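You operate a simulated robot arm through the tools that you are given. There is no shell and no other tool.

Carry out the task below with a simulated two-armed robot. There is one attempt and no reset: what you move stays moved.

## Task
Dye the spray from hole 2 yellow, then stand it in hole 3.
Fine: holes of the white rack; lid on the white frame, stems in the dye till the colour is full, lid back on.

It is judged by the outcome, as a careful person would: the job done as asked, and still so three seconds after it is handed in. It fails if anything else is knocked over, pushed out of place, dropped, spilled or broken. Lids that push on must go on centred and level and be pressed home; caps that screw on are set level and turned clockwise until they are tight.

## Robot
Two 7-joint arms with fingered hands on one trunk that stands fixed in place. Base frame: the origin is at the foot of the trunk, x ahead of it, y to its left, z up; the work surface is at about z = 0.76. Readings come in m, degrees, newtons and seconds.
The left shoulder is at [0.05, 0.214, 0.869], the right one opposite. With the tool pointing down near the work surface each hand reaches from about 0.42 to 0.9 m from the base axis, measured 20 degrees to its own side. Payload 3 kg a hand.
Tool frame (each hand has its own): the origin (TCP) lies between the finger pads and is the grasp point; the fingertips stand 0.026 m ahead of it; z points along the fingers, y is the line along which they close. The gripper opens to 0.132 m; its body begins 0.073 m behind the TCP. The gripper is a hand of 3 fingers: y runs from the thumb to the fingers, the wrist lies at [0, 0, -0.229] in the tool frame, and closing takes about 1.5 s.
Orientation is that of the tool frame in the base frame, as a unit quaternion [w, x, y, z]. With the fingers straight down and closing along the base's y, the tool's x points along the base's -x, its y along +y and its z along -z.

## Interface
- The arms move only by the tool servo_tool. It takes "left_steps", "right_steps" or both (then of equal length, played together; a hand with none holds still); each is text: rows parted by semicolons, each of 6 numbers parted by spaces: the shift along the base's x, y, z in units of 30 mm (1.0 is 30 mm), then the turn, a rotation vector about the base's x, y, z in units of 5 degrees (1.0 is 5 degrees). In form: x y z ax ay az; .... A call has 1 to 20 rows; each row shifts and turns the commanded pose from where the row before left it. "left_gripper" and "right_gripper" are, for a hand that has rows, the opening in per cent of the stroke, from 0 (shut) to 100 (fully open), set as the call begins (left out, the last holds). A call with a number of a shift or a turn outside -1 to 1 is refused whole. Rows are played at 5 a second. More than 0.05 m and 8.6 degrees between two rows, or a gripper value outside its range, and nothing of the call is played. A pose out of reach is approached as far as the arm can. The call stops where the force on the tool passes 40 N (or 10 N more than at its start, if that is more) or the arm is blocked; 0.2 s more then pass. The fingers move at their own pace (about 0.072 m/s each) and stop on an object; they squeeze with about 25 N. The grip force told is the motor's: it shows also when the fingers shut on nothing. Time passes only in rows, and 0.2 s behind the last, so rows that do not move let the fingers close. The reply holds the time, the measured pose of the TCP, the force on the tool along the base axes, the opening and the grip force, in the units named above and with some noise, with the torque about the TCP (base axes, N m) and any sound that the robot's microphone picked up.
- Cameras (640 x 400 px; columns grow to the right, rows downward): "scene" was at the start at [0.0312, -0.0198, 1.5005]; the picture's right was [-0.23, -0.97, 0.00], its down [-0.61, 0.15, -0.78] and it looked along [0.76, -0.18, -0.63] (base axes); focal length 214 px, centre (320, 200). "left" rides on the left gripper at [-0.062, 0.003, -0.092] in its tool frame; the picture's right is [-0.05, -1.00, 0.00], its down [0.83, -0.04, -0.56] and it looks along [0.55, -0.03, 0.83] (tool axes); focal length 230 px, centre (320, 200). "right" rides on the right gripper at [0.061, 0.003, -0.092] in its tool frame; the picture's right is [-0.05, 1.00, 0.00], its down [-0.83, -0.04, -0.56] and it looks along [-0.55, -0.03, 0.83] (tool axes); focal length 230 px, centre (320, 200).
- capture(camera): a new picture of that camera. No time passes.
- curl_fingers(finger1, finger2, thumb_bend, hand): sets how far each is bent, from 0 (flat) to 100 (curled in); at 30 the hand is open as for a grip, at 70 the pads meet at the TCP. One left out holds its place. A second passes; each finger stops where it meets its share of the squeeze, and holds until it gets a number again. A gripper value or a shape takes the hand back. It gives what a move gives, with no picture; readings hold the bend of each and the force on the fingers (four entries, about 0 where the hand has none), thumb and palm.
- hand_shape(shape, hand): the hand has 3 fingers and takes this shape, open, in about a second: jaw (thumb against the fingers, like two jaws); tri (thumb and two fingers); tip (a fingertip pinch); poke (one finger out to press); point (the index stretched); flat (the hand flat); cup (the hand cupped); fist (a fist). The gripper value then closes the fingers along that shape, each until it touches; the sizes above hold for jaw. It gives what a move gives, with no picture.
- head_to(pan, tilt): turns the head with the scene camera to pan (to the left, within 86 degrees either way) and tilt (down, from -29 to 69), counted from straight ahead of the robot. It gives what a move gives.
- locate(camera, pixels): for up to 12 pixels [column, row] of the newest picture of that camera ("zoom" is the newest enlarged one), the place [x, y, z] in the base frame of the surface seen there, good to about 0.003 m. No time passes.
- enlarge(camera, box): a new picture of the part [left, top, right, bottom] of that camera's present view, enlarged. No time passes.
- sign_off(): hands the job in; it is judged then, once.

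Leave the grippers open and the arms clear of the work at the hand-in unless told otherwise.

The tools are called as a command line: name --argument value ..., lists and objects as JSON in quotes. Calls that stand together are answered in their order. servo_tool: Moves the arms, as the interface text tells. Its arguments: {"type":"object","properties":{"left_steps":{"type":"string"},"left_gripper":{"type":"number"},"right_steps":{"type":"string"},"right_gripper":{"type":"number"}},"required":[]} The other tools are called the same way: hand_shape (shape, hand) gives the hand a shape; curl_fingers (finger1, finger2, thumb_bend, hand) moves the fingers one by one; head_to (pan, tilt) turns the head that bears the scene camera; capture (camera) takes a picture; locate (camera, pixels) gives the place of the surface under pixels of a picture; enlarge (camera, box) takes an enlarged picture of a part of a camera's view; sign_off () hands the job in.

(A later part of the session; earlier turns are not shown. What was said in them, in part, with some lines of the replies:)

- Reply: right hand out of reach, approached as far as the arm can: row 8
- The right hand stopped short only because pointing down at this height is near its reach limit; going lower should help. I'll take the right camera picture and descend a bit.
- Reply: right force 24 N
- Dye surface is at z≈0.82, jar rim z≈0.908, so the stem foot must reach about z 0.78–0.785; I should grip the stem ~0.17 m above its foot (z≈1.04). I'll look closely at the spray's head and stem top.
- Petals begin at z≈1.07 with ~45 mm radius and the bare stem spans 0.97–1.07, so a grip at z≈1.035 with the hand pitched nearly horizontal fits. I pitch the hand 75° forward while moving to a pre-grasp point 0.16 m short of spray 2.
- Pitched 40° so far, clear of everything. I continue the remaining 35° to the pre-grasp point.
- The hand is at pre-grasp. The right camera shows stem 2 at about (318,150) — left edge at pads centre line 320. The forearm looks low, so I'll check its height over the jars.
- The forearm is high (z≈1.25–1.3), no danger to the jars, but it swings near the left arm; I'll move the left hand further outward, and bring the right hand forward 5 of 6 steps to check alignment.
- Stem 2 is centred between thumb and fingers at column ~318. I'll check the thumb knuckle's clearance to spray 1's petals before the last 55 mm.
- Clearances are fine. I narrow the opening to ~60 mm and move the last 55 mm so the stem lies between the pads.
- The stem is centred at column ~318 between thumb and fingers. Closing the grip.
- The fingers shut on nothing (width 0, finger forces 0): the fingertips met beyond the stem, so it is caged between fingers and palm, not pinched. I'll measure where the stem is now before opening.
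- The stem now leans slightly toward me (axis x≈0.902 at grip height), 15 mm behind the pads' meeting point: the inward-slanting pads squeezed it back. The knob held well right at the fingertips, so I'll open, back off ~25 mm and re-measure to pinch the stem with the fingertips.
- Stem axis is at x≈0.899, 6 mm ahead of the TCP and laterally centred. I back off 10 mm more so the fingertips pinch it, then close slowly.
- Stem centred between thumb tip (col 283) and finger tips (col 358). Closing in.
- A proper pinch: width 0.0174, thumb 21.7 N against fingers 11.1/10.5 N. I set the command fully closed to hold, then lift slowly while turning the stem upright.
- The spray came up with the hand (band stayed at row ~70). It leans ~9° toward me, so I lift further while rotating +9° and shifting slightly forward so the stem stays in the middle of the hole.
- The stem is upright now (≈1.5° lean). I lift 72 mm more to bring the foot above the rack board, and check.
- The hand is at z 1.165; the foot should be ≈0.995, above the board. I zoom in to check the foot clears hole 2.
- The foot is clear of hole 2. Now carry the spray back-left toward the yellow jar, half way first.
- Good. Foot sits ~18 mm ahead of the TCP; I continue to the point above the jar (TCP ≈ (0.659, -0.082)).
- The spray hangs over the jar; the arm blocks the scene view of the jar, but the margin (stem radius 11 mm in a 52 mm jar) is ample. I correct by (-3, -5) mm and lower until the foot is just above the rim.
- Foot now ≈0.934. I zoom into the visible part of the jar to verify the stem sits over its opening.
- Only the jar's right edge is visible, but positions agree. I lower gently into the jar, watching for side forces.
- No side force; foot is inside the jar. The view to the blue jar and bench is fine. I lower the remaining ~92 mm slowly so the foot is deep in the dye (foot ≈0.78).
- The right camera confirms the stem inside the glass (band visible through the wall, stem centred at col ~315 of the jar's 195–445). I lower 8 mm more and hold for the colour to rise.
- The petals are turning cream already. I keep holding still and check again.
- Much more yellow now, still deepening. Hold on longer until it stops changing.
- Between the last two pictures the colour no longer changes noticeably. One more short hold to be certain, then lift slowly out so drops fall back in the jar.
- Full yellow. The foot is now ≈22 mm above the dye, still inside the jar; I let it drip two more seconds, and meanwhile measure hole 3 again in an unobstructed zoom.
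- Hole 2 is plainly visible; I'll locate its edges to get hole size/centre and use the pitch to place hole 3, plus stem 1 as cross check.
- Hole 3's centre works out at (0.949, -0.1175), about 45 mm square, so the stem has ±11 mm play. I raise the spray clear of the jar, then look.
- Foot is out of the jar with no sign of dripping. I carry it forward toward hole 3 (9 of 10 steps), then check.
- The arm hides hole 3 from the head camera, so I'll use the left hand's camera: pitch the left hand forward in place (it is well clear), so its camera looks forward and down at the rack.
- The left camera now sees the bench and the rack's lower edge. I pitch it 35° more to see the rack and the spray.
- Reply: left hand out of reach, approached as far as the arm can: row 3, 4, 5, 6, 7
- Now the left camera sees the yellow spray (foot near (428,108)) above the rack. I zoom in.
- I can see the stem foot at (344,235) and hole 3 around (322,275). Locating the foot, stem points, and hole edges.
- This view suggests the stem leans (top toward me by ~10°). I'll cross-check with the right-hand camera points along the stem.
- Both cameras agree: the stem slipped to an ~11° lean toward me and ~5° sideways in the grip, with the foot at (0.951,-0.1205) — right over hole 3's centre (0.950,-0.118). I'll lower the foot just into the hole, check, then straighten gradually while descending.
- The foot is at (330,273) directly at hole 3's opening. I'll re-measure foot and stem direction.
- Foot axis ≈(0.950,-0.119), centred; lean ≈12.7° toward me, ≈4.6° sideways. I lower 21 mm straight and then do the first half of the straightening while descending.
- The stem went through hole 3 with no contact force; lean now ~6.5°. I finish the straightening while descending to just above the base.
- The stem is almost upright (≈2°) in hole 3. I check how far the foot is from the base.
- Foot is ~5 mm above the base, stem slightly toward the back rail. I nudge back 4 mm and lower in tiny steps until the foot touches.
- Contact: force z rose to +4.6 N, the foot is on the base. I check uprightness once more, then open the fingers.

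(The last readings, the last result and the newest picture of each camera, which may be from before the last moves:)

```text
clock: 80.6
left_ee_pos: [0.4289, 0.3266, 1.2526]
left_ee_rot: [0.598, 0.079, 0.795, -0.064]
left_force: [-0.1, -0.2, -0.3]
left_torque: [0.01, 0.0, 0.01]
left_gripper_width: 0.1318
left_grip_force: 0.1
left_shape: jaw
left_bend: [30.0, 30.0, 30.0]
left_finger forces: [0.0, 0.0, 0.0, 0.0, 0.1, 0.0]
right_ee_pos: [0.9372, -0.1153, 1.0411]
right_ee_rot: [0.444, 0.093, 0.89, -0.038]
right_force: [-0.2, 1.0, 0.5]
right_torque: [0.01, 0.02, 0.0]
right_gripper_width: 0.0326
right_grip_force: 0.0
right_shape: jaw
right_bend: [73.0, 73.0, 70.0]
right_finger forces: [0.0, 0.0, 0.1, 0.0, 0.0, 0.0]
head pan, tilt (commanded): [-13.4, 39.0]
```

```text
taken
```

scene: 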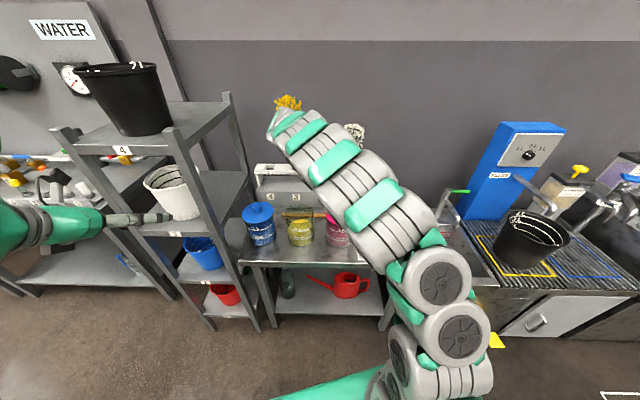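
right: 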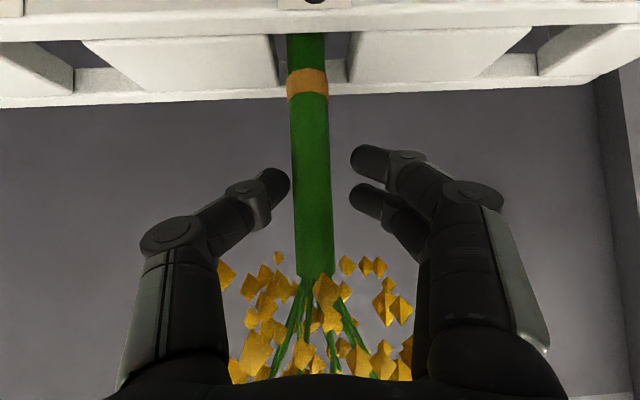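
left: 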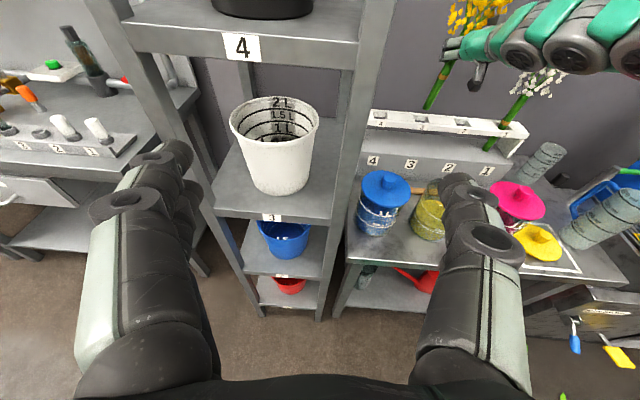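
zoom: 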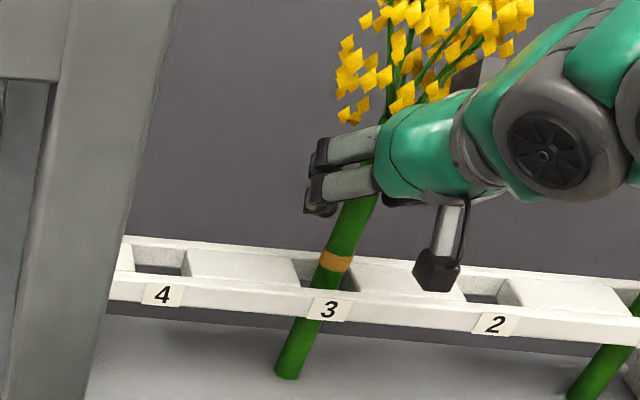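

The spray stands on its own in hole 3. I open a bit wider and then withdraw horizontally backward.

servo_tool --right_steps "0 0 0 0 0 0;0 0 0 0 0 0" --right_gripper 45

capture --camera "right"

```text
clock: 81.2
left_ee_pos: [0.4289, 0.3269, 1.2532]
left_ee_rot: [0.598, 0.08, 0.795, -0.065]
left_force: [0.1, -0.5, -1.1]
left_torque: [0.01, -0.02, 0.01]
left_gripper_width: 0.132
left_grip_force: 0.0
left_shape: jaw
left_bend: [30.0, 30.0, 30.0]
left_finger forces: [0.1, 0.0, 0.1, 0.1, 0.1, 0.0]
right_ee_pos: [0.9368, -0.1171, 1.041]
right_ee_rot: [0.445, 0.092, 0.89, -0.036]
right_force: [0.8, -0.2, 0.5]
right_torque: [0.03, 0.02, 0.0]
right_gripper_width: 0.0588
right_grip_force: 0.0
right_shape: jaw
right_bend: [73.0, 73.0, 70.0]
right_finger forces: [0.0, 0.0, 0.1, 0.0, 0.1, 0.0]
head pan, tilt (commanded): [-13.4, 39.0]
```

```text
taken
```

right: 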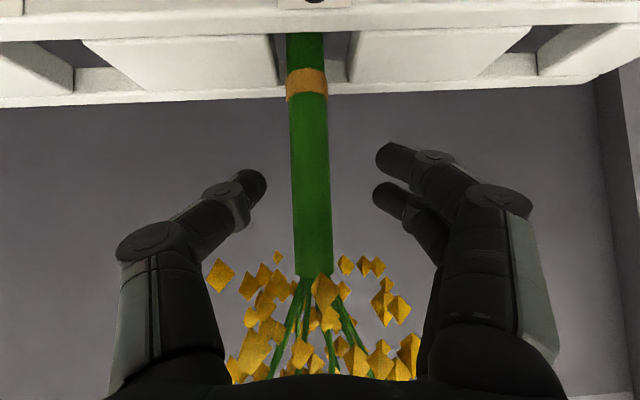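

The fingers are clear on both sides (gaps at cols 265 and 375 around the stem 292–330). Withdrawing horizontally.

servo_tool --right_steps "-0.5 0.1 0 0 0 0;-0.7 0.14 0 0 0 0;-0.8 0.16 0 0 0 0;-0.8 0.16 0 0 0 0;-0.8 0.16 0 0 0 0;-0.8 0.16 0 0 0 0"

capture --camera "left"

capture --camera "right"

capture --camera "scene"

```text
clock: 82.6
left_ee_pos: [0.4283, 0.3283, 1.2533]
left_ee_rot: [0.598, 0.079, 0.795, -0.064]
left_force: [-0.7, 0.4, -0.6]
left_torque: [0.03, 0.01, 0.01]
left_gripper_width: 0.1319
left_grip_force: 0.1
left_shape: jaw
left_bend: [30.0, 30.0, 30.0]
left_finger forces: [0.0, 0.0, 0.0, 0.0, 0.1, 0.0]
right_ee_pos: [0.8038, -0.0923, 1.0425]
right_ee_rot: [0.445, 0.092, 0.89, -0.037]
right_force: [-0.2, 0.1, -0.3]
right_torque: [0.02, 0.02, -0.01]
right_gripper_width: 0.059
right_grip_force: 0.1
right_shape: jaw
right_bend: [73.0, 73.0, 70.0]
right_finger forces: [0.0, 0.0, 0.0, 0.1, 0.1, 0.0]
head pan, tilt (commanded): [-13.4, 39.0]
```

```text
taken
```

left: 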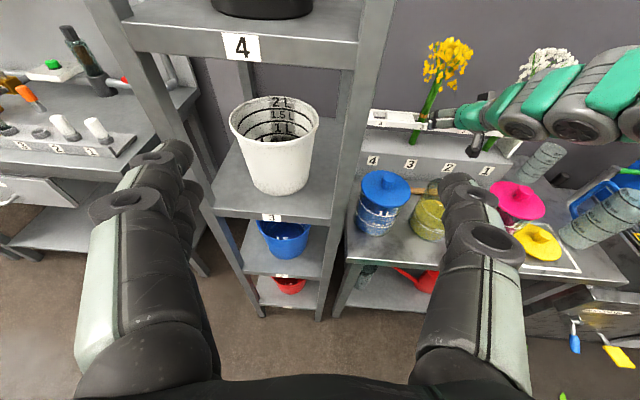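

```text
taken
```

right: 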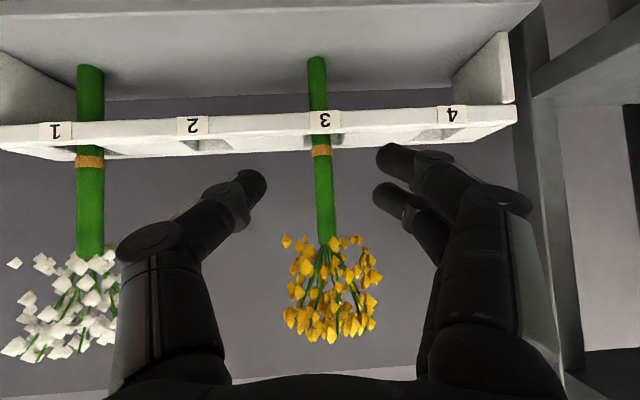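

```text
taken
```

scene: 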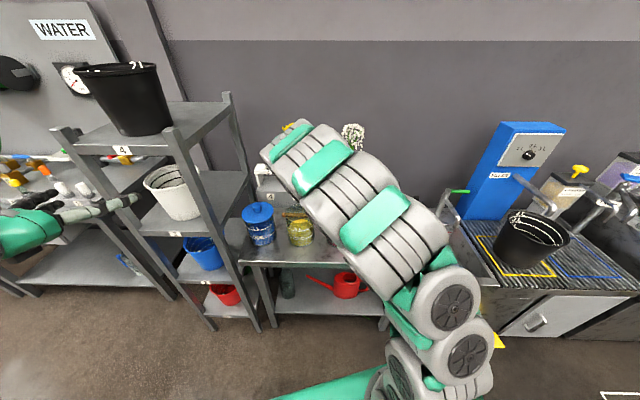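

The yellow spray stands upright in hole 3. Now the lid: I rotate the right hand back to pointing straight down while moving to above the lid on the frame at (0.5695, -0.388).

servo_tool --right_steps "-0.71 -0.896 0 0.173 0.949 0.011;-0.71 -0.896 0 0.173 0.949 0.011;-0.71 -0.896 0 0.173 0.949 0.011;-0.71 -0.896 0 0.173 0.949 0.011;-0.71 -0.896 0 0.173 0.949 0.011;-0.71 -0.896 0 0.173 0.949 0.011;-0.71 -0.896 0 0.173 0.949 0.011;-0.71 -0.896 0 0.173 0.949 0.011;-0.71 -0.896 0 0.173 0.949 0.011;-0.71 -0.896 0 0.173 0.949 0.011;-0.71 -0.896 0 0.173 0.949 0.011;0 0 0 0 0 0"

capture --camera "right"

capture --camera "left"

capture --camera "scene"

```text
clock: 85.2
left_ee_pos: [0.4278, 0.3263, 1.2527]
left_ee_rot: [0.597, 0.08, 0.795, -0.065]
left_force: [0.1, -0.1, -0.2]
left_torque: [0.01, 0.01, 0.03]
left_gripper_width: 0.1316
left_grip_force: 0.0
left_shape: jaw
left_bend: [30.0, 30.0, 30.0]
left_finger forces: [0.1, 0.0, 0.0, 0.0, 0.1, 0.1]
right_ee_pos: [0.5731, -0.3843, 1.0395]
right_ee_rot: [-0.002, 0.097, 0.995, 0.001]
right_force: [0.5, 0.8, 0.3]
right_torque: [0.0, 0.02, 0.0]
right_gripper_width: 0.0589
right_grip_force: 0.0
right_shape: jaw
right_bend: [73.0, 73.0, 70.0]
right_finger forces: [0.0, 0.1, 0.0, 0.1, 0.0, 0.0]
head pan, tilt (commanded): [-13.4, 39.0]
```

```text
taken
```

right: 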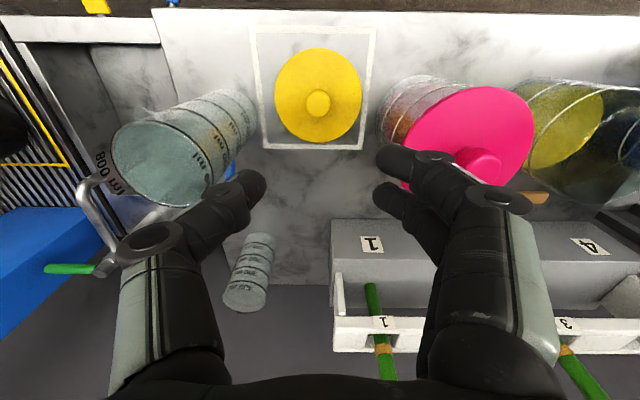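

```text
taken
```

left: 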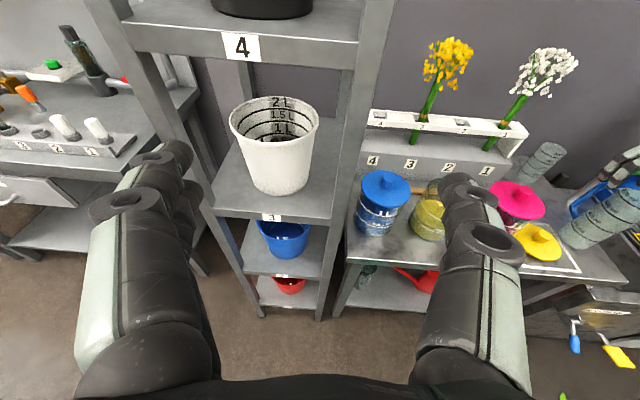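

```text
taken
```

scene: 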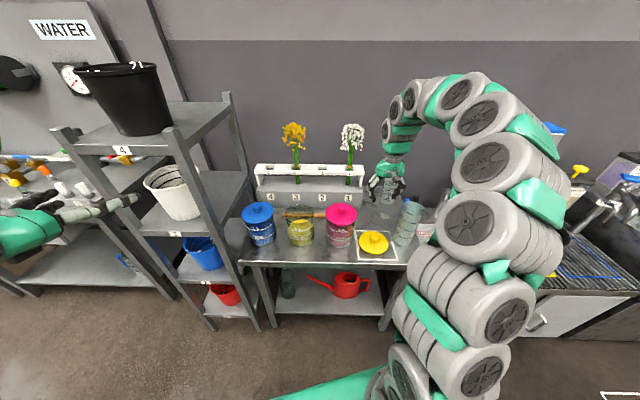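

Both sprays stand well, and the hand points down above the lid. I locate the knob at (317,102) and the yellow jar's rim for the return.

locate --camera "right" --pixels '[[317, 100], [317, 104], [310, 102], [324, 102], [275, 95], [361, 95], [318, 50], [318, 142]]'

enlarge --camera "scene" --box '[280, 195, 325, 250]'

```text
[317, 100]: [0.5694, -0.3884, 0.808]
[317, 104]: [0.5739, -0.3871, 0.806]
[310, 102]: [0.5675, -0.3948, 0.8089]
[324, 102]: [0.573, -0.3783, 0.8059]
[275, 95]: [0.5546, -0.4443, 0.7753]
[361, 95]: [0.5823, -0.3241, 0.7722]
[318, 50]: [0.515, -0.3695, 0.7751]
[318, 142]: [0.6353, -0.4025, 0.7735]
```

```text
7.27 times, centred on (302, 222) of scene
```

zoom: 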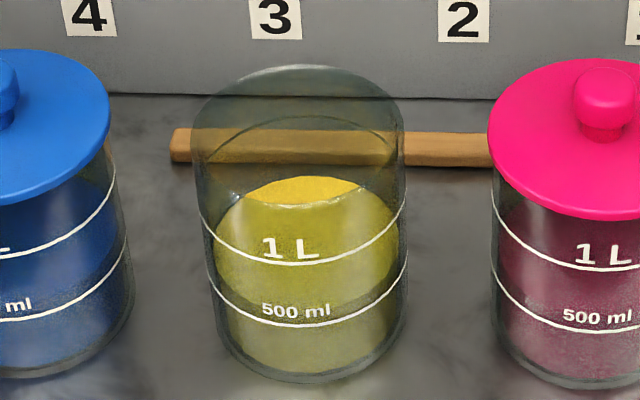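

The jar hasn't moved. I go down over the lid with a small correction (-2.5, -4 mm), stopping ~28 mm above grasp height to check alignment.

servo_tool --right_steps "-0.08 -0.13 -0.5 0 0 0;0 0 -1 0 0 0;0 0 -1 0 0 0;0 0 -1 0 0 0;0 0 -1 0 0 0;0 0 -1 0 0 0;0 0 -0.8 0 0 0;0 0 -0.6 0 0 0;0 0 0 0 0 0"

capture --camera "right"

enlarge --camera "scene" --box '[350, 190, 420, 270]'

```text
clock: 87.2
left_ee_pos: [0.4268, 0.3274, 1.2517]
left_ee_rot: [0.598, 0.079, 0.795, -0.063]
left_force: [0.8, 0.1, -0.4]
left_torque: [0.01, 0.0, 0.03]
left_gripper_width: 0.1317
left_grip_force: 0.1
left_shape: jaw
left_bend: [30.0, 30.0, 30.0]
left_finger forces: [0.0, 0.0, 0.0, 0.1, 0.1, 0.0]
right_ee_pos: [0.5698, -0.3896, 0.8355]
right_ee_rot: [-0.001, 0.098, 0.995, 0.0]
right_force: [0.6, -0.3, -0.1]
right_torque: [0.0, -0.01, 0.01]
right_gripper_width: 0.0588
right_grip_force: 0.0
right_shape: jaw
right_bend: [73.0, 73.0, 70.0]
right_finger forces: [0.0, 0.0, 0.0, 0.1, 0.0, 0.0]
head pan, tilt (commanded): [-13.4, 39.0]
```

```text
taken
```

right: 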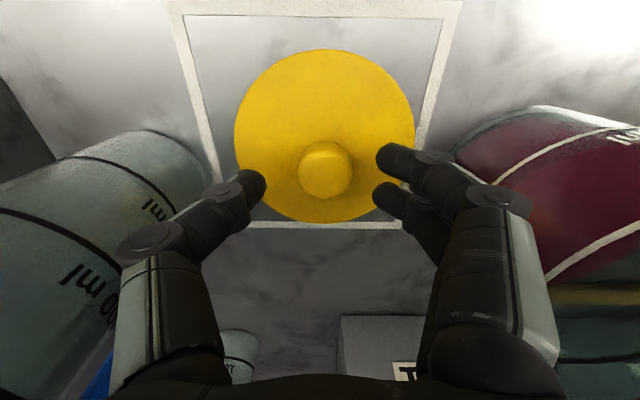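

```text
5.00 times, centred on (385, 230) of scene
```

zoom: 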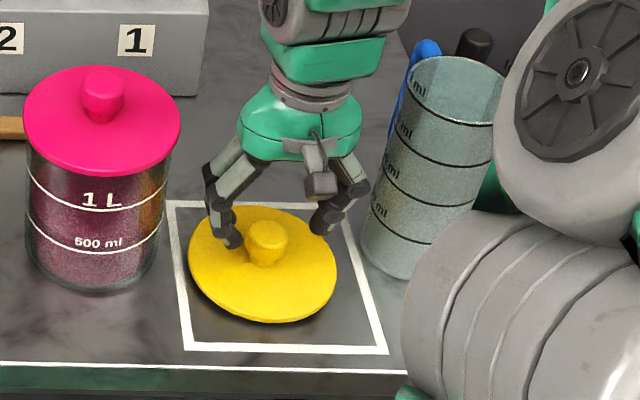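

Knob at (325,170), nearly centred (3 mm toward the fingers). I nudge +2 mm in y and lower to the same grasp height as before (z≈0.802).

servo_tool --right_steps "0 0.07 -0.5 0 0 0;0 0 -0.4 0 0 0;0 0 -0.2 0 0 0;0 0 0 0 0 0"

capture --camera "right"

```text
clock: 88.2
left_ee_pos: [0.4282, 0.328, 1.2526]
left_ee_rot: [0.597, 0.08, 0.795, -0.065]
left_force: [0.2, -0.4, 0.3]
left_torque: [-0.01, 0.0, 0.02]
left_gripper_width: 0.1323
left_grip_force: 0.1
left_shape: jaw
left_bend: [30.0, 30.0, 30.0]
left_finger forces: [0.0, 0.0, 0.0, 0.0, 0.0, 0.1]
right_ee_pos: [0.5686, -0.389, 0.8023]
right_ee_rot: [-0.001, 0.098, 0.995, -0.001]
right_force: [0.5, -0.3, 0.1]
right_torque: [0.03, 0.01, 0.01]
right_gripper_width: 0.0588
right_grip_force: 0.1
right_shape: jaw
right_bend: [73.0, 73.0, 70.0]
right_finger forces: [0.0, 0.0, 0.0, 0.0, 0.1, 0.0]
head pan, tilt (commanded): [-13.4, 39.0]
```

```text
taken
```

right: 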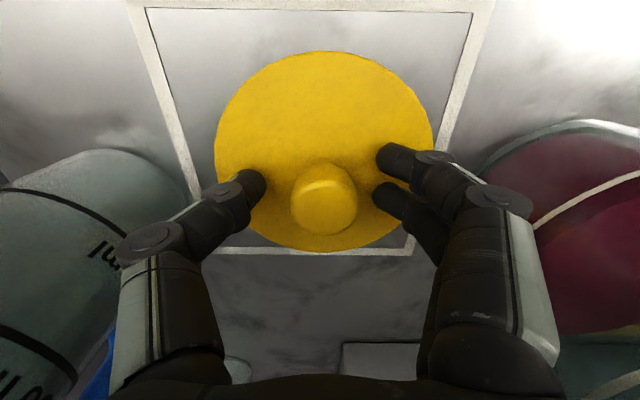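

The picture matches the release picture almost exactly (lid spans 214–433, knob at (323,200)). Closing on the knob.

servo_tool --right_steps "0 0 0 0 0 0;0 0 0 0 0 0;0 0 0 0 0 0;0 0 0 0 0 0;0 0 0 0 0 0;0 0 0 0 0 0;0 0 0 0 0 0" --right_gripper 0

capture --camera "right"

```text
clock: 89.8
left_ee_pos: [0.4282, 0.3272, 1.2528]
left_ee_rot: [0.598, 0.08, 0.795, -0.064]
left_force: [-0.1, -0.3, -0.5]
left_torque: [0.0, 0.01, 0.03]
left_gripper_width: 0.1319
left_grip_force: 0.1
left_shape: jaw
left_bend: [30.0, 30.0, 30.0]
left_finger forces: [0.0, 0.1, 0.1, 0.1, 0.0, 0.1]
right_ee_pos: [0.5699, -0.3894, 0.8036]
right_ee_rot: [-0.002, 0.098, 0.995, 0.0]
right_force: [-0.3, -0.7, 0.2]
right_torque: [-0.03, 0.01, 0.03]
right_gripper_width: 0.0209
right_grip_force: 24.6
right_shape: jaw
right_bend: [72.0, 73.0, 70.0]
right_finger forces: [9.2, 12.3, 0.0, 0.0, 21.1, 0.1]
head pan, tilt (commanded): [-13.4, 39.0]
```

```text
taken
```

right: 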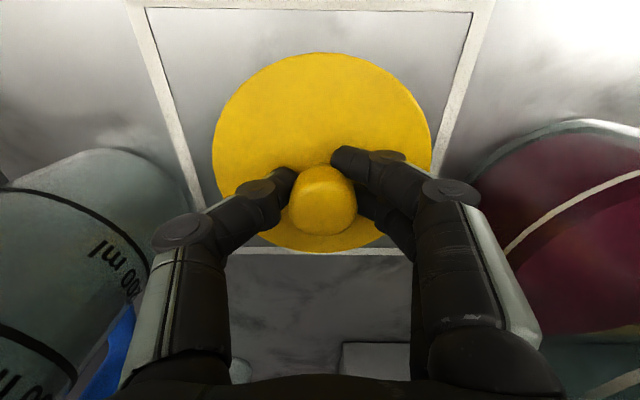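

Firm grip (24.6 N, width 0.0209, same as originally). Lifting the lid straight up, gently at first.

servo_tool --right_steps "0 0 0.2 0 0 0;0 0 0.4 0 0 0;0 0 0.8 0 0 0;0 0 1 0 0 0;0 0 1 0 0 0;0 0 1 0 0 0;0 0 1 0 0 0;0 0 1 0 0 0;0 0 1 0 0 0;0 0 0.7 0 0 0"

capture --camera "right"

```text
clock: 92.0
left_ee_pos: [0.427, 0.3275, 1.2528]
left_ee_rot: [0.598, 0.08, 0.795, -0.064]
left_force: [-0.4, 0.0, -0.4]
left_torque: [0.03, 0.01, 0.0]
left_gripper_width: 0.1318
left_grip_force: 0.1
left_shape: jaw
left_bend: [30.0, 30.0, 30.0]
left_finger forces: [0.0, 0.1, 0.1, 0.0, 0.0, 0.1]
right_ee_pos: [0.5708, -0.3884, 1.0461]
right_ee_rot: [-0.001, 0.097, 0.995, 0.0]
right_force: [0.3, -0.1, -0.2]
right_torque: [-0.01, 0.01, -0.02]
right_gripper_width: 0.0209
right_grip_force: 24.8
right_shape: jaw
right_bend: [72.0, 73.0, 70.0]
right_finger forces: [9.7, 12.8, 0.0, 0.1, 21.0, 0.0]
head pan, tilt (commanded): [-13.4, 39.0]
```

```text
taken
```

right: 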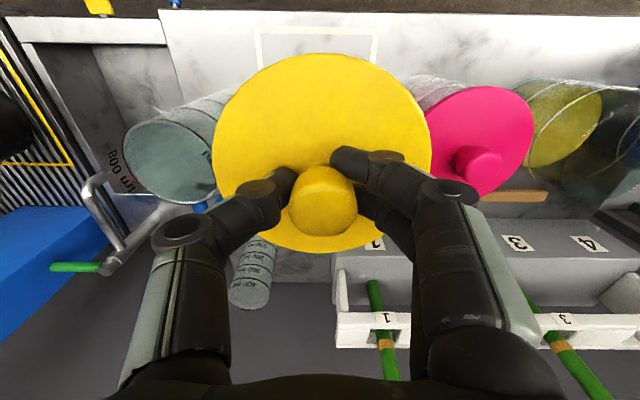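

Lid held level. I carry it back above the yellow jar along the same path in reverse.

servo_tool --right_steps "0.332 0.912 0 0 0 0;0.332 0.912 0 0 0 0;0.332 0.912 0 0 0 0;0.332 0.912 0 0 0 0;0.332 0.912 0 0 0 0;0.332 0.912 0 0 0 0;0.332 0.912 0 0 0 0;0.332 0.912 0 0 0 0;0.332 0.912 0 0 0 0;0.332 0.912 0 0 0 0;0.332 0.912 0 0 0 0;0 0 0 0 0 0;0 0 0 0 0 0"

capture --camera "right"

enlarge --camera "scene" --box '[240, 130, 370, 270]'

enlarge --camera "left" --box '[340, 90, 560, 270]'

```text
clock: 94.8
left_ee_pos: [0.4269, 0.3279, 1.253]
left_ee_rot: [0.598, 0.079, 0.795, -0.063]
left_force: [-0.5, -0.4, 0.1]
left_torque: [0.0, 0.02, 0.0]
left_gripper_width: 0.132
left_grip_force: 0.1
left_shape: jaw
left_bend: [30.0, 30.0, 30.0]
left_finger forces: [0.0, 0.0, 0.0, 0.0, 0.0, 0.0]
right_ee_pos: [0.678, -0.0868, 1.0457]
right_ee_rot: [-0.001, 0.097, 0.995, 0.0]
right_force: [0.1, 1.1, -0.8]
right_torque: [-0.01, -0.01, -0.02]
right_gripper_width: 0.0204
right_grip_force: 24.6
right_shape: jaw
right_bend: [72.0, 73.0, 70.0]
right_finger forces: [9.8, 13.3, 0.0, 0.1, 21.1, 0.0]
head pan, tilt (commanded): [-13.4, 39.0]
```

```text
taken
```

right: 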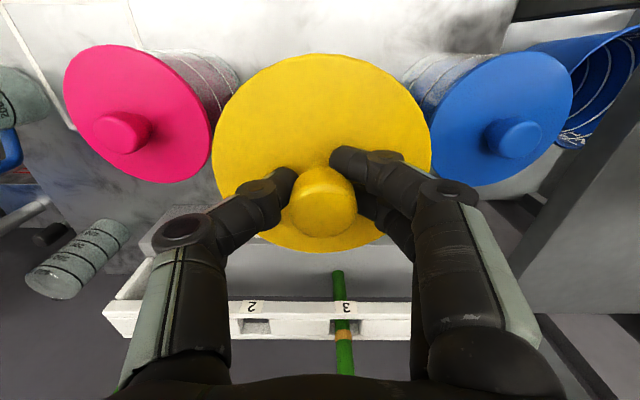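

```text
2.86 times, centred on (305, 200) of scene
```

zoom: 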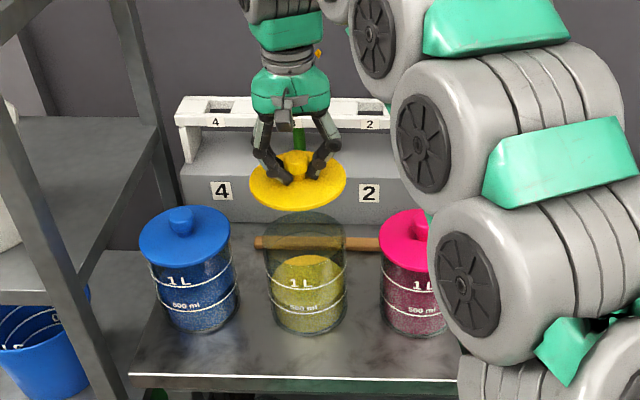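

```text
2.22 times, centred on (450, 180) of left
```

zoom: 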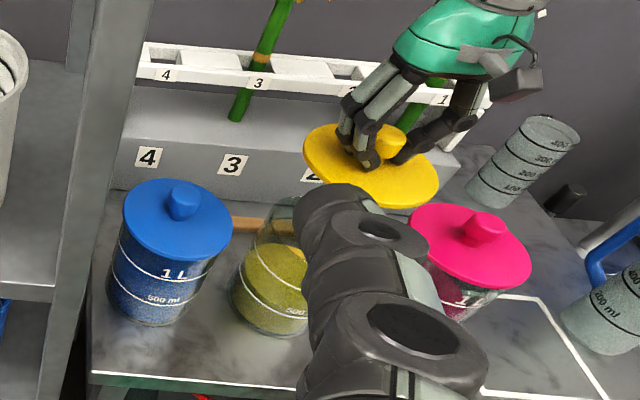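

Position (0.678,-0.087) and the view match the moment after lifting the lid originally. I verify lid centre against jar rim by locating both in a scene zoom.

enlarge --camera "scene" --box '[280, 170, 330, 250]'

```text
5.00 times, centred on (305, 210) of scene
```

zoom: 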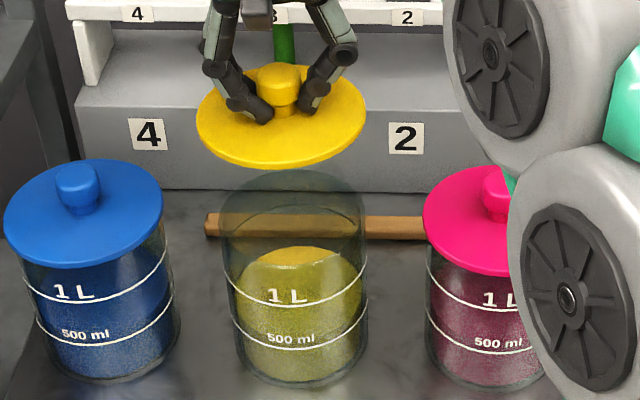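

locate --camera "zoom" --pixels '[[201, 120], [364, 105], [285, 164], [300, 75], [240, 150], [330, 150], [222, 240], [365, 235], [292, 171], [290, 290], [230, 300], [355, 290]]'

```text
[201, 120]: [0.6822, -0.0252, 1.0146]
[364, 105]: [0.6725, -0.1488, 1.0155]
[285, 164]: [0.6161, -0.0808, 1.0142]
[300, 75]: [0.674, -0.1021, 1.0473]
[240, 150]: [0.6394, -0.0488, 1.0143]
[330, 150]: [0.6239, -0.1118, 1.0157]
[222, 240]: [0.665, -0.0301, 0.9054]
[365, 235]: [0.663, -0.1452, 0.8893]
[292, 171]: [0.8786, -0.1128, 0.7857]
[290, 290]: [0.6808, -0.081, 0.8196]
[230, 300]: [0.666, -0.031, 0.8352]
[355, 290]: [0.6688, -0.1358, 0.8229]
```

Lid centre (0.6775,-0.087) matches the jar's (0.677,-0.0865), and it's level. I descend to about 18 mm above seated height, then check.

servo_tool --right_steps "0 0 -0.8 0 0 0;0 0 -0.8 0 0 0;0 0 -0.6 0 0 0;0 0 -0.4 0 0 0;0 0 0 0 0 0;0 0 0 0 0 0"

enlarge --camera "scene" --box '[280, 190, 330, 250]'

enlarge --camera "left" --box '[380, 150, 500, 250]'

```text
clock: 96.2
left_ee_pos: [0.4275, 0.3274, 1.2529]
left_ee_rot: [0.598, 0.079, 0.795, -0.064]
left_force: [-0.5, 0.0, 0.2]
left_torque: [0.0, -0.02, 0.01]
left_gripper_width: 0.1321
left_grip_force: 0.1
left_shape: jaw
left_bend: [30.0, 30.0, 30.0]
left_finger forces: [0.0, 0.0, 0.0, 0.1, 0.1, 0.0]
right_ee_pos: [0.6772, -0.086, 0.966]
right_ee_rot: [0.0, 0.098, 0.995, -0.001]
right_force: [-1.3, -1.3, -0.1]
right_torque: [0.01, 0.02, 0.03]
right_gripper_width: 0.0206
right_grip_force: 24.7
right_shape: jaw
right_bend: [72.0, 73.0, 70.0]
right_finger forces: [9.8, 13.2, 0.0, 0.1, 20.9, 0.1]
head pan, tilt (commanded): [-13.4, 39.0]
```

```text
6.67 times, centred on (305, 220) of scene
```

zoom: 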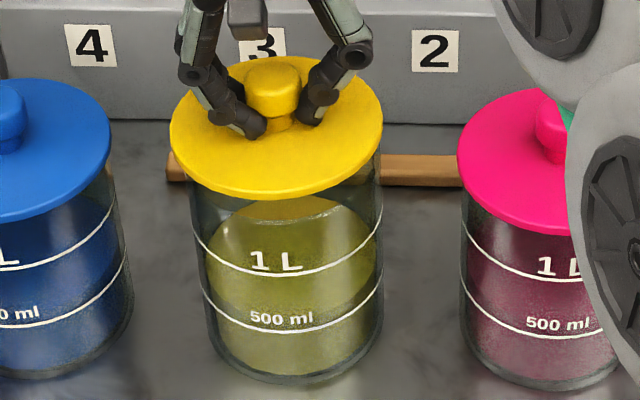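

```text
4.00 times, centred on (440, 200) of left
```

zoom: 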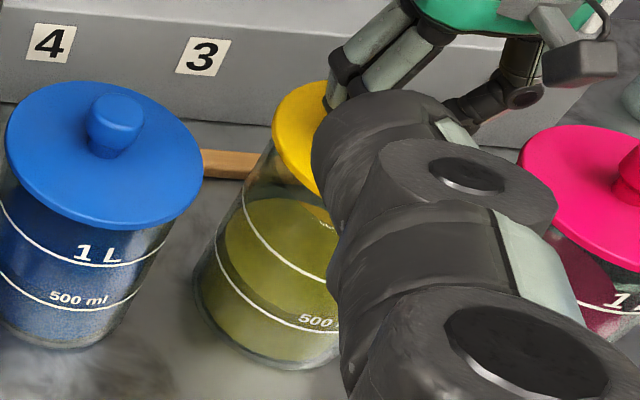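

The lid hovers just above the rim, well centred over the glass in the scene zoom. I lower in small steps watching force and torque.

servo_tool --right_steps "0 0 -0.15 0 0 0;0 0 -0.15 0 0 0;0 0 -0.15 0 0 0;0 0 0 0 0 0"

```text
clock: 97.2
left_ee_pos: [0.4276, 0.3279, 1.2533]
left_ee_rot: [0.598, 0.079, 0.795, -0.064]
left_force: [0.6, 1.1, 0.6]
left_torque: [-0.02, -0.03, 0.02]
left_gripper_width: 0.1318
left_grip_force: 0.1
left_shape: jaw
left_bend: [30.0, 30.0, 30.0]
left_finger forces: [0.1, 0.0, 0.1, 0.0, 0.0, 0.0]
right_ee_pos: [0.6797, -0.0865, 0.9536]
right_ee_rot: [-0.001, 0.097, 0.995, 0.0]
right_force: [-0.8, 0.2, 0.0]
right_torque: [-0.02, 0.01, -0.02]
right_gripper_width: 0.0207
right_grip_force: 25.3
right_shape: jaw
right_bend: [72.0, 73.0, 70.0]
right_finger forces: [9.8, 13.2, 0.1, 0.0, 21.0, 0.0]
head pan, tilt (commanded): [-13.4, 39.0]
```

No contact at z 0.9536. Continuing in 2 mm steps; seated height should be about 0.947.

servo_tool --right_steps "0 0 -0.07 0 0 0;0 0 -0.07 0 0 0;0 0 0 0 0 0"

```text
clock: 98.0
left_ee_pos: [0.4276, 0.3282, 1.2533]
left_ee_rot: [0.597, 0.08, 0.796, -0.064]
left_force: [-0.1, -0.3, 0.4]
left_torque: [0.01, -0.02, 0.0]
left_gripper_width: 0.1319
left_grip_force: 0.1
left_shape: jaw
left_bend: [30.0, 30.0, 30.0]
left_finger forces: [0.0, 0.0, 0.0, 0.1, 0.0, 0.0]
right_ee_pos: [0.6792, -0.0851, 0.9493]
right_ee_rot: [-0.002, 0.097, 0.995, -0.001]
right_force: [-7.5, -4.3, 6.9]
right_torque: [0.09, 0.07, -0.04]
right_gripper_width: 0.0213
right_grip_force: 25.1
right_shape: jaw
right_bend: [73.0, 74.0, 70.0]
right_finger forces: [11.9, 13.2, 0.1, 0.0, 27.4, 0.0]
head pan, tilt (commanded): [-13.4, 39.0]
```

Contact with side force (-7.5,-4.3 N): the lid's plug touches the rim on the far-left side, so it's ~1–2 mm off toward +x,+y. I back up 1 mm and shift (-1.5,-1) mm.

servo_tool --right_steps "0 0 0.05 0 0 0;-0.05 -0.03 0 0 0 0;0 0 0 0 0 0"

enlarge --camera "scene" --box '[285, 195, 325, 245]'

```text
clock: 98.8
left_ee_pos: [0.4276, 0.3275, 1.2526]
left_ee_rot: [0.598, 0.08, 0.795, -0.065]
left_force: [0.4, 0.1, 0.6]
left_torque: [0.0, -0.02, 0.01]
left_gripper_width: 0.1319
left_grip_force: 0.1
left_shape: jaw
left_bend: [30.0, 30.0, 30.0]
left_finger forces: [0.0, 0.1, 0.0, 0.0, 0.0, 0.0]
right_ee_pos: [0.6763, -0.0875, 0.9508]
right_ee_rot: [0.0, 0.097, 0.995, 0.0]
right_force: [-0.2, -0.2, -0.5]
right_torque: [-0.01, 0.0, 0.0]
right_gripper_width: 0.0206
right_grip_force: 25.1
right_shape: jaw
right_bend: [73.0, 73.0, 70.0]
right_finger forces: [10.1, 13.8, 0.0, 0.0, 21.6, 0.1]
head pan, tilt (commanded): [-13.4, 39.0]
```

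```text
8.00 times, centred on (305, 220) of scene
```

zoom: 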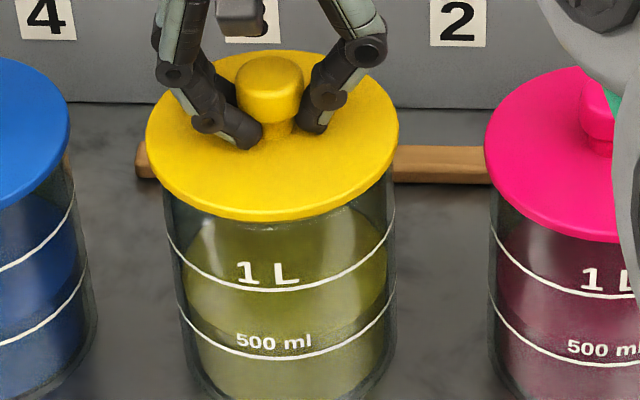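

Forces are zero again. Compared with the original closed-lid picture, the lid seems ~1 mm to the left yet; I shift -0.7 mm in y and lower again by 2–3 mm.

servo_tool --right_steps "0 -0.025 -0.05 0 0 0;0 0 -0.05 0 0 0;0 0 0 0 0 0"

```text
clock: 99.6
left_ee_pos: [0.4284, 0.3266, 1.2539]
left_ee_rot: [0.597, 0.08, 0.795, -0.064]
left_force: [-0.4, -0.3, -0.8]
left_torque: [0.05, 0.01, 0.0]
left_gripper_width: 0.132
left_grip_force: 0.0
left_shape: jaw
left_bend: [30.0, 30.0, 30.0]
left_finger forces: [0.0, 0.1, 0.0, 0.0, 0.1, 0.0]
right_ee_pos: [0.6757, -0.0883, 0.9478]
right_ee_rot: [-0.001, 0.097, 0.995, 0.001]
right_force: [-0.8, -0.4, -1.0]
right_torque: [0.02, 0.0, -0.01]
right_gripper_width: 0.0209
right_grip_force: 25.4
right_shape: jaw
right_bend: [73.0, 73.0, 70.0]
right_finger forces: [10.0, 13.7, 0.0, 0.0, 21.7, 0.0]
head pan, tilt (commanded): [-13.4, 39.0]
```

Now lower than before (0.9478) with no contact force: the plug is entering cleanly. Continue down in small steps until it seats.

servo_tool --right_steps "0 0 -0.05 0 0 0;0 0 -0.05 0 0 0;0 0 0 0 0 0"

```text
clock: 100.4
left_ee_pos: [0.4285, 0.3269, 1.2523]
left_ee_rot: [0.598, 0.079, 0.795, -0.064]
left_force: [0.3, -0.9, -0.6]
left_torque: [0.01, 0.03, 0.03]
left_gripper_width: 0.132
left_grip_force: 0.0
left_shape: jaw
left_bend: [30.0, 30.0, 30.0]
left_finger forces: [0.0, 0.0, 0.1, 0.1, 0.0, 0.0]
right_ee_pos: [0.6773, -0.0882, 0.946]
right_ee_rot: [0.0, 0.098, 0.995, 0.0]
right_force: [0.6, -0.4, -0.8]
right_torque: [0.0, 0.04, 0.01]
right_gripper_width: 0.0205
right_grip_force: 24.3
right_shape: jaw
right_bend: [73.0, 73.0, 70.0]
right_finger forces: [10.0, 13.7, 0.0, 0.1, 21.6, 0.0]
head pan, tilt (commanded): [-13.4, 39.0]
```

Still free at 0.946. A few more 1.5 mm steps.

servo_tool --right_steps "0 0 -0.05 0 0 0;0 0 -0.05 0 0 0;0 0 0 0 0 0"

enlarge --camera "scene" --box '[285, 195, 325, 245]'

```text
clock: 101.2
left_ee_pos: [0.4283, 0.3261, 1.253]
left_ee_rot: [0.598, 0.08, 0.795, -0.064]
left_force: [-0.2, -0.8, -0.1]
left_torque: [0.01, 0.02, 0.0]
left_gripper_width: 0.1317
left_grip_force: 0.1
left_shape: jaw
left_bend: [30.0, 30.0, 30.0]
left_finger forces: [0.0, 0.0, 0.0, 0.0, 0.1, 0.0]
right_ee_pos: [0.6761, -0.0871, 0.9428]
right_ee_rot: [0.0, 0.098, 0.995, 0.0]
right_force: [-4.3, 1.5, 13.9]
right_torque: [-0.02, 0.01, -0.01]
right_gripper_width: 0.0212
right_grip_force: 24.8
right_shape: jaw
right_bend: [73.0, 73.0, 71.0]
right_finger forces: [12.3, 15.6, 0.1, 0.0, 25.3, 0.0]
head pan, tilt (commanded): [-13.4, 39.0]
```

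```text
8.00 times, centred on (305, 220) of scene
```

zoom: 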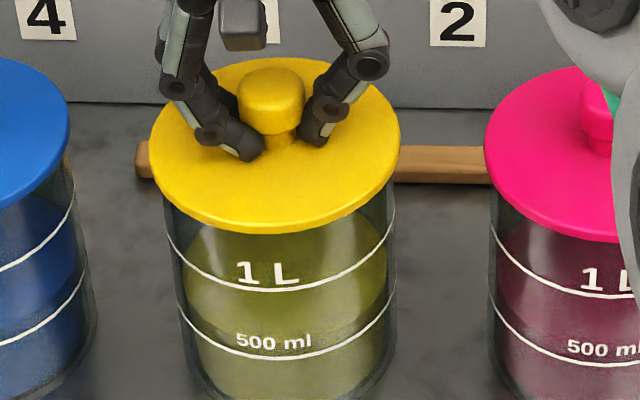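

Upward force 13.9 N at 0.9428 — seating contact. I check the lid top's height and level around the rim.

locate --camera "zoom" --pixels '[[156, 138], [396, 138], [275, 225], [200, 200], [350, 200], [275, 180], [240, 70], [330, 66], [545, 235], [45, 180], [275, 240], [290, 62]]'

```text
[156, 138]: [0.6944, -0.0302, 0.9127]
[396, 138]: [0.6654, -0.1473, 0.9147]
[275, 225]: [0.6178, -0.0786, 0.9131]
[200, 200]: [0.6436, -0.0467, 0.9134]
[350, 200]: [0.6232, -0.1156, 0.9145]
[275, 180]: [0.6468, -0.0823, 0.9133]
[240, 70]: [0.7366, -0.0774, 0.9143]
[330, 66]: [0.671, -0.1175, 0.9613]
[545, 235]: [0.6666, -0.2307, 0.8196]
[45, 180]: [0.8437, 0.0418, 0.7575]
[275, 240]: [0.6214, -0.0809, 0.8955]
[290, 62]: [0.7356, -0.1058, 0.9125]
```

Lid top reads 0.913–0.9147 all round, same as at the start: seated and level. I press down firmly a bit more to be sure it is home.

servo_tool --right_steps "0 0 -0.04 0 0 0;0 0 0 0 0 0"

servo_tool --right_steps "0 0 -0.03 0 0 0;0 0 0 0 0 0;0 0 0 0 0 0"

```text
clock: 101.8
left_ee_pos: [0.4277, 0.3276, 1.2531]
left_ee_rot: [0.597, 0.079, 0.796, -0.063]
left_force: [-0.3, 0.3, -1.0]
left_torque: [0.04, 0.0, 0.02]
left_gripper_width: 0.1321
left_grip_force: 0.1
left_shape: jaw
left_bend: [30.0, 30.0, 30.0]
left_finger forces: [0.0, 0.0, 0.1, 0.0, 0.0, 0.0]
right_ee_pos: [0.6761, -0.0879, 0.9418]
right_ee_rot: [0.0, 0.097, 0.995, -0.001]
right_force: [-5.4, 1.4, 32.2]
right_torque: [-0.09, 0.02, -0.02]
right_gripper_width: 0.0222
right_grip_force: 25.0
right_shape: jaw
right_bend: [73.0, 74.0, 71.0]
right_finger forces: [14.9, 18.5, 0.0, 0.1, 33.4, 0.1]
head pan, tilt (commanded): [-13.4, 39.0]
```

```text
clock: 102.2
left_ee_pos: [0.4285, 0.327, 1.2537]
left_ee_rot: [0.597, 0.08, 0.795, -0.065]
left_force: [-0.3, 0.5, -0.9]
left_torque: [0.03, -0.04, 0.02]
left_gripper_width: 0.1319
left_grip_force: 0.1
left_shape: jaw
left_bend: [30.0, 30.0, 30.0]
left_finger forces: [0.0, 0.0, 0.0, 0.0, 0.0, 0.1]
right_ee_pos: [0.6777, -0.0869, 0.9424]
right_ee_rot: [0.001, 0.097, 0.995, 0.0]
right_force: [-10.4, 0.8, 12.4]
right_torque: [0.05, 0.11, -0.01]
right_gripper_width: 0.0235
right_grip_force: 25.0
right_shape: jaw
right_bend: [73.0, 74.0, 71.0]
right_finger forces: [15.2, 13.7, 0.0, 0.0, 25.7, 0.1]
head pan, tilt (commanded): [-13.4, 39.0]
stopped in row 2 (right hand): the force on the tool passed its limit at 44 N (the readings are from after the stop); the commanded pose is now the measured one
```

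Pressed to 44 N (auto-stop), so the lid is home. Now I open the fingers to release the knob.

servo_tool --right_steps "0 0 0 0 0 0;0 0 0 0 0 0;0 0 0 0 0 0;0 0 0 0 0 0" --right_gripper 45

enlarge --camera "scene" --box '[285, 195, 325, 245]'

capture --camera "right"

```text
clock: 103.2
left_ee_pos: [0.4275, 0.3288, 1.2534]
left_ee_rot: [0.598, 0.079, 0.795, -0.064]
left_force: [-0.2, 0.5, -0.2]
left_torque: [0.02, 0.02, 0.02]
left_gripper_width: 0.1317
left_grip_force: 0.2
left_shape: jaw
left_bend: [30.0, 30.0, 30.0]
left_finger forces: [0.1, 0.0, 0.0, 0.0, 0.1, 0.1]
right_ee_pos: [0.6772, -0.0883, 0.9418]
right_ee_rot: [0.0, 0.098, 0.995, 0.0]
right_force: [2.6, -1.8, 17.8]
right_torque: [0.16, -0.11, 0.01]
right_gripper_width: 0.0555
right_grip_force: 0.0
right_shape: jaw
right_bend: [75.0, 75.0, 70.0]
right_finger forces: [6.1, 5.9, 0.0, 0.1, 5.3, 0.1]
head pan, tilt (commanded): [-13.4, 39.0]
```

```text
8.00 times, centred on (305, 220) of scene
```

zoom: 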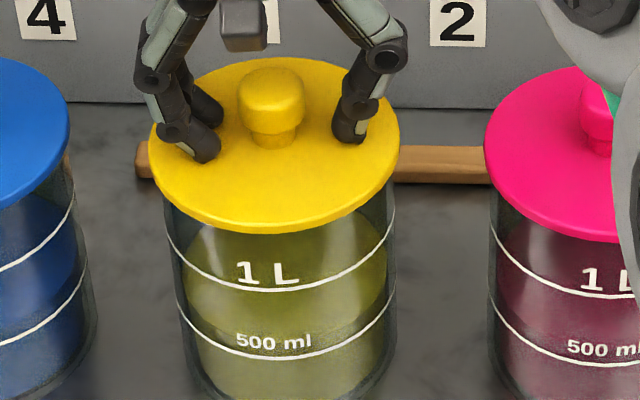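

```text
taken
```

right: 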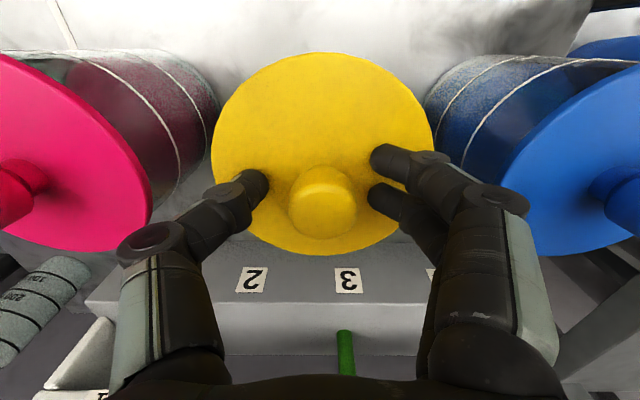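

The open fingertips now press evenly on the lid top (5–6 N each). I use them for one more even press of ~1 mm, then rise.

servo_tool --right_steps "0 0 -0.025 0 0 0;0 0 0 0 0 0"

servo_tool --right_steps "0 0 0.1 0 0 0;0 0 0.3 0 0 0;0 0 0.6 0 0 0;0 0 1 0 0 0;0 0 1 0 0 0;0 0 0 0 0 0"

enlarge --camera "scene" --box '[280, 195, 325, 250]'

capture --camera "right"

```text
clock: 103.8
left_ee_pos: [0.4278, 0.3279, 1.2534]
left_ee_rot: [0.598, 0.08, 0.795, -0.065]
left_force: [0.2, -0.1, 0.3]
left_torque: [0.02, 0.01, -0.02]
left_gripper_width: 0.132
left_grip_force: 0.0
left_shape: jaw
left_bend: [30.0, 30.0, 30.0]
left_finger forces: [0.0, 0.0, 0.0, 0.0, 0.1, 0.1]
right_ee_pos: [0.6767, -0.0878, 0.942]
right_ee_rot: [0.0, 0.098, 0.995, 0.001]
right_force: [5.5, -1.4, 27.2]
right_torque: [0.14, -0.17, -0.03]
right_gripper_width: 0.0561
right_grip_force: 0.0
right_shape: jaw
right_bend: [75.0, 75.0, 70.0]
right_finger forces: [8.8, 8.5, 0.0, 0.0, 10.0, 0.0]
head pan, tilt (commanded): [-13.4, 39.0]
```

```text
clock: 105.2
left_ee_pos: [0.4288, 0.3274, 1.2521]
left_ee_rot: [0.597, 0.079, 0.795, -0.064]
left_force: [0.1, -0.7, -0.7]
left_torque: [-0.01, 0.01, 0.01]
left_gripper_width: 0.132
left_grip_force: 0.2
left_shape: jaw
left_bend: [30.0, 30.0, 30.0]
left_finger forces: [0.0, 0.1, 0.0, 0.0, 0.0, 0.0]
right_ee_pos: [0.6781, -0.0869, 1.0315]
right_ee_rot: [0.0, 0.097, 0.995, 0.0]
right_force: [-0.2, -0.3, -0.1]
right_torque: [-0.01, -0.02, 0.01]
right_gripper_width: 0.059
right_grip_force: 0.1
right_shape: jaw
right_bend: [73.0, 73.0, 70.0]
right_finger forces: [0.0, 0.0, 0.1, 0.0, 0.1, 0.0]
head pan, tilt (commanded): [-13.4, 39.0]
```

```text
7.27 times, centred on (302, 222) of scene
```

zoom: 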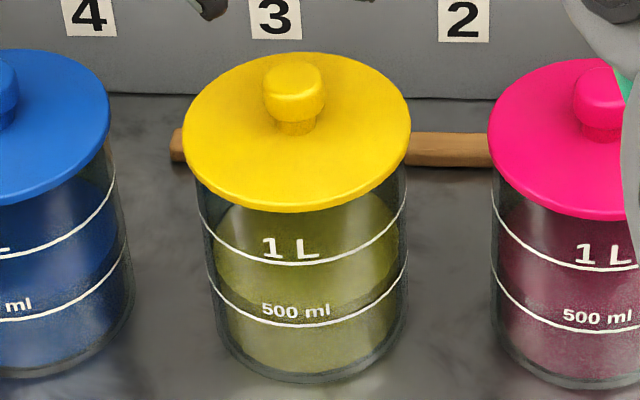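

```text
taken
```

right: 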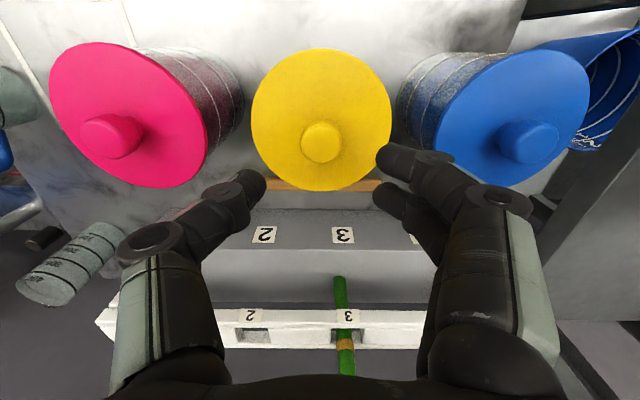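

The jar's marks are at the same pixels as before and the lid looks centred. I confirm heights around the lid and compare with its neighbours.

locate --camera "zoom" --pixels '[[188, 130], [408, 130], [295, 205], [300, 58], [230, 185], [360, 185], [295, 80], [560, 210], [60, 190], [295, 150]]'

enlarge --camera "left" --box '[340, 20, 600, 270]'

```text
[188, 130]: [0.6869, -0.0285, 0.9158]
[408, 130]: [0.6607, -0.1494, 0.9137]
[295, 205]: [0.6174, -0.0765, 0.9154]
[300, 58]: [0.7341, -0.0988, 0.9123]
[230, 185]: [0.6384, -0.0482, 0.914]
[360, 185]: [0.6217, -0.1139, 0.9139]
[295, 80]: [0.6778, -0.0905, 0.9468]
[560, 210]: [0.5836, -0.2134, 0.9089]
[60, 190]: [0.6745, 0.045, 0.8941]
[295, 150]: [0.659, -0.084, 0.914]
```

```text
1.60 times, centred on (470, 145) of left
```

zoom: 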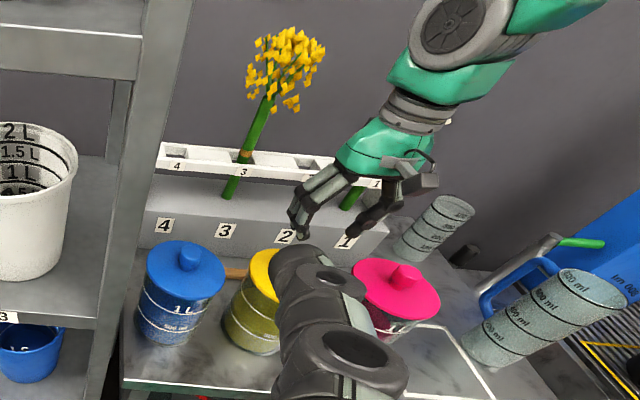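

The lid is level and home (rim 0.912–0.916, knob top 0.947). I retract the right hand back and up to near its start pose with the gripper open.

servo_tool --right_steps "-0.93 -0.8 0.6 0 0 0;-0.93 -0.8 0.6 0 0 0;-0.93 -0.8 0.6 0 0 0;-0.93 -0.8 0.6 0 0 0;-0.93 -0.8 0.6 0 0 0;-0.93 -0.8 0.6 0 0 0;-0.93 -0.8 0.6 0 0 0;-0.93 -0.8 0.6 0 0 0;0 0 0 0 0 0"

servo_tool --right_steps "0 0 0 0 0 0;0 0 0 0 0 0;0 0 0 0 0 0;0 0 0 0 0 0" --right_gripper 100

capture --camera "scene"

enlarge --camera "scene" --box '[220, 110, 440, 270]'

capture --camera "left"

```text
clock: 107.2
left_ee_pos: [0.4269, 0.3283, 1.2539]
left_ee_rot: [0.598, 0.08, 0.795, -0.065]
left_force: [1.0, -0.1, 0.6]
left_torque: [0.0, 0.02, 0.02]
left_gripper_width: 0.132
left_grip_force: 0.0
left_shape: jaw
left_bend: [30.0, 30.0, 30.0]
left_finger forces: [0.1, 0.0, 0.0, 0.0, 0.0, 0.1]
right_ee_pos: [0.4563, -0.2813, 1.175]
right_ee_rot: [-0.001, 0.097, 0.995, 0.0]
right_force: [0.1, -0.5, -0.5]
right_torque: [0.01, -0.02, 0.02]
right_gripper_width: 0.0589
right_grip_force: 0.0
right_shape: jaw
right_bend: [73.0, 73.0, 70.0]
right_finger forces: [0.0, 0.0, 0.1, 0.1, 0.0, 0.1]
head pan, tilt (commanded): [-13.4, 39.0]
```

```text
clock: 108.2
left_ee_pos: [0.4289, 0.3285, 1.2529]
left_ee_rot: [0.599, 0.079, 0.795, -0.064]
left_force: [-0.1, -0.5, 0.7]
left_torque: [0.03, 0.0, -0.04]
left_gripper_width: 0.1319
left_grip_force: 0.2
left_shape: jaw
left_bend: [30.0, 30.0, 30.0]
left_finger forces: [0.1, 0.0, 0.0, 0.1, 0.1, 0.0]
right_ee_pos: [0.4569, -0.2804, 1.176]
right_ee_rot: [0.0, 0.097, 0.995, 0.0]
right_force: [0.1, -0.1, -0.4]
right_torque: [-0.01, -0.01, 0.02]
right_gripper_width: 0.1322
right_grip_force: 0.0
right_shape: jaw
right_bend: [30.0, 30.0, 30.0]
right_finger forces: [0.0, 0.0, 0.0, 0.0, 0.0, 0.0]
head pan, tilt (commanded): [-13.4, 39.0]
```

```text
taken
```

scene: 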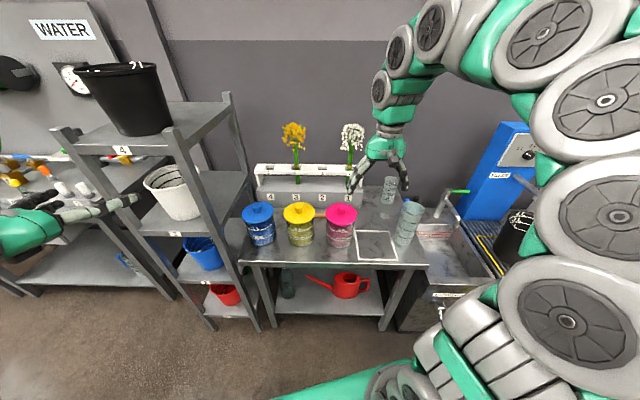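

```text
2.50 times, centred on (330, 190) of scene
```

zoom: 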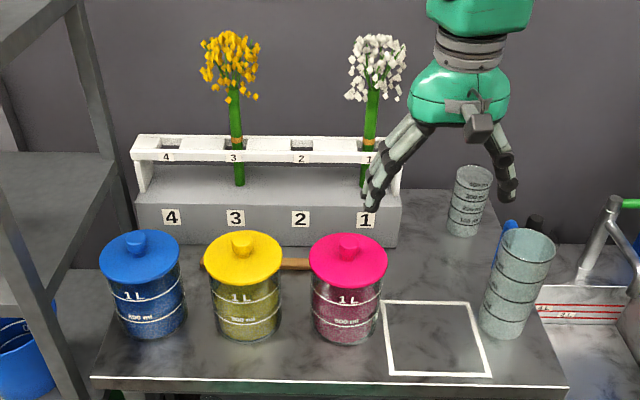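

```text
taken
```

left: 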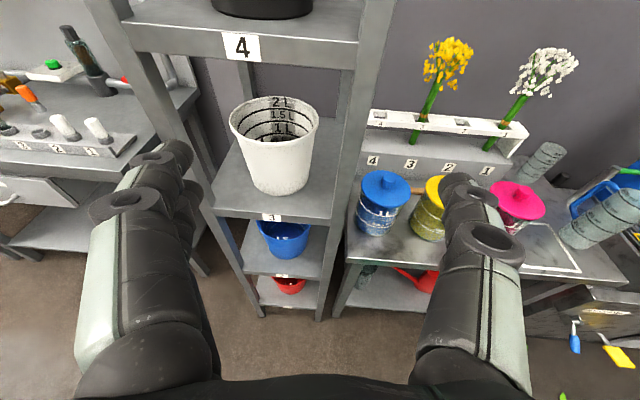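

Everything checks out. The yellow spray stands upright in hole 3, spray 1 is untouched, and the lid is back on the yellow jar, centred and level. The frame is empty, nothing else has moved, the grippers are open and both arms are clear. Handing in.

sign_off

```text
The job is handed in.
```

The spray from hole 2 is dyed yellow and stands upright in hole 3. The lid is back on the yellow jar.

- **Dyeing:** I held the stem in the dye for about 20 seconds. The petals stopped changing colour, and I let the stem drip over the jar before moving it.
- **Lid:** It rested on the white frame during the dyeing. It went back on centred and level and was pressed home. The press reached 44 N, and the lid sits at the same height as at the start.
- **Handling:** The first grip on the stem missed because the fingers closed past it, so I backed off and took it again. The stem also tilted in the grip while being carried, and I straightened it while lowering it into hole 3.
- **Everything else:** In the final pictures spray 1, the other jars and the beakers are where they were. I saw no spills or drips. The grippers are open and the arms are clear.
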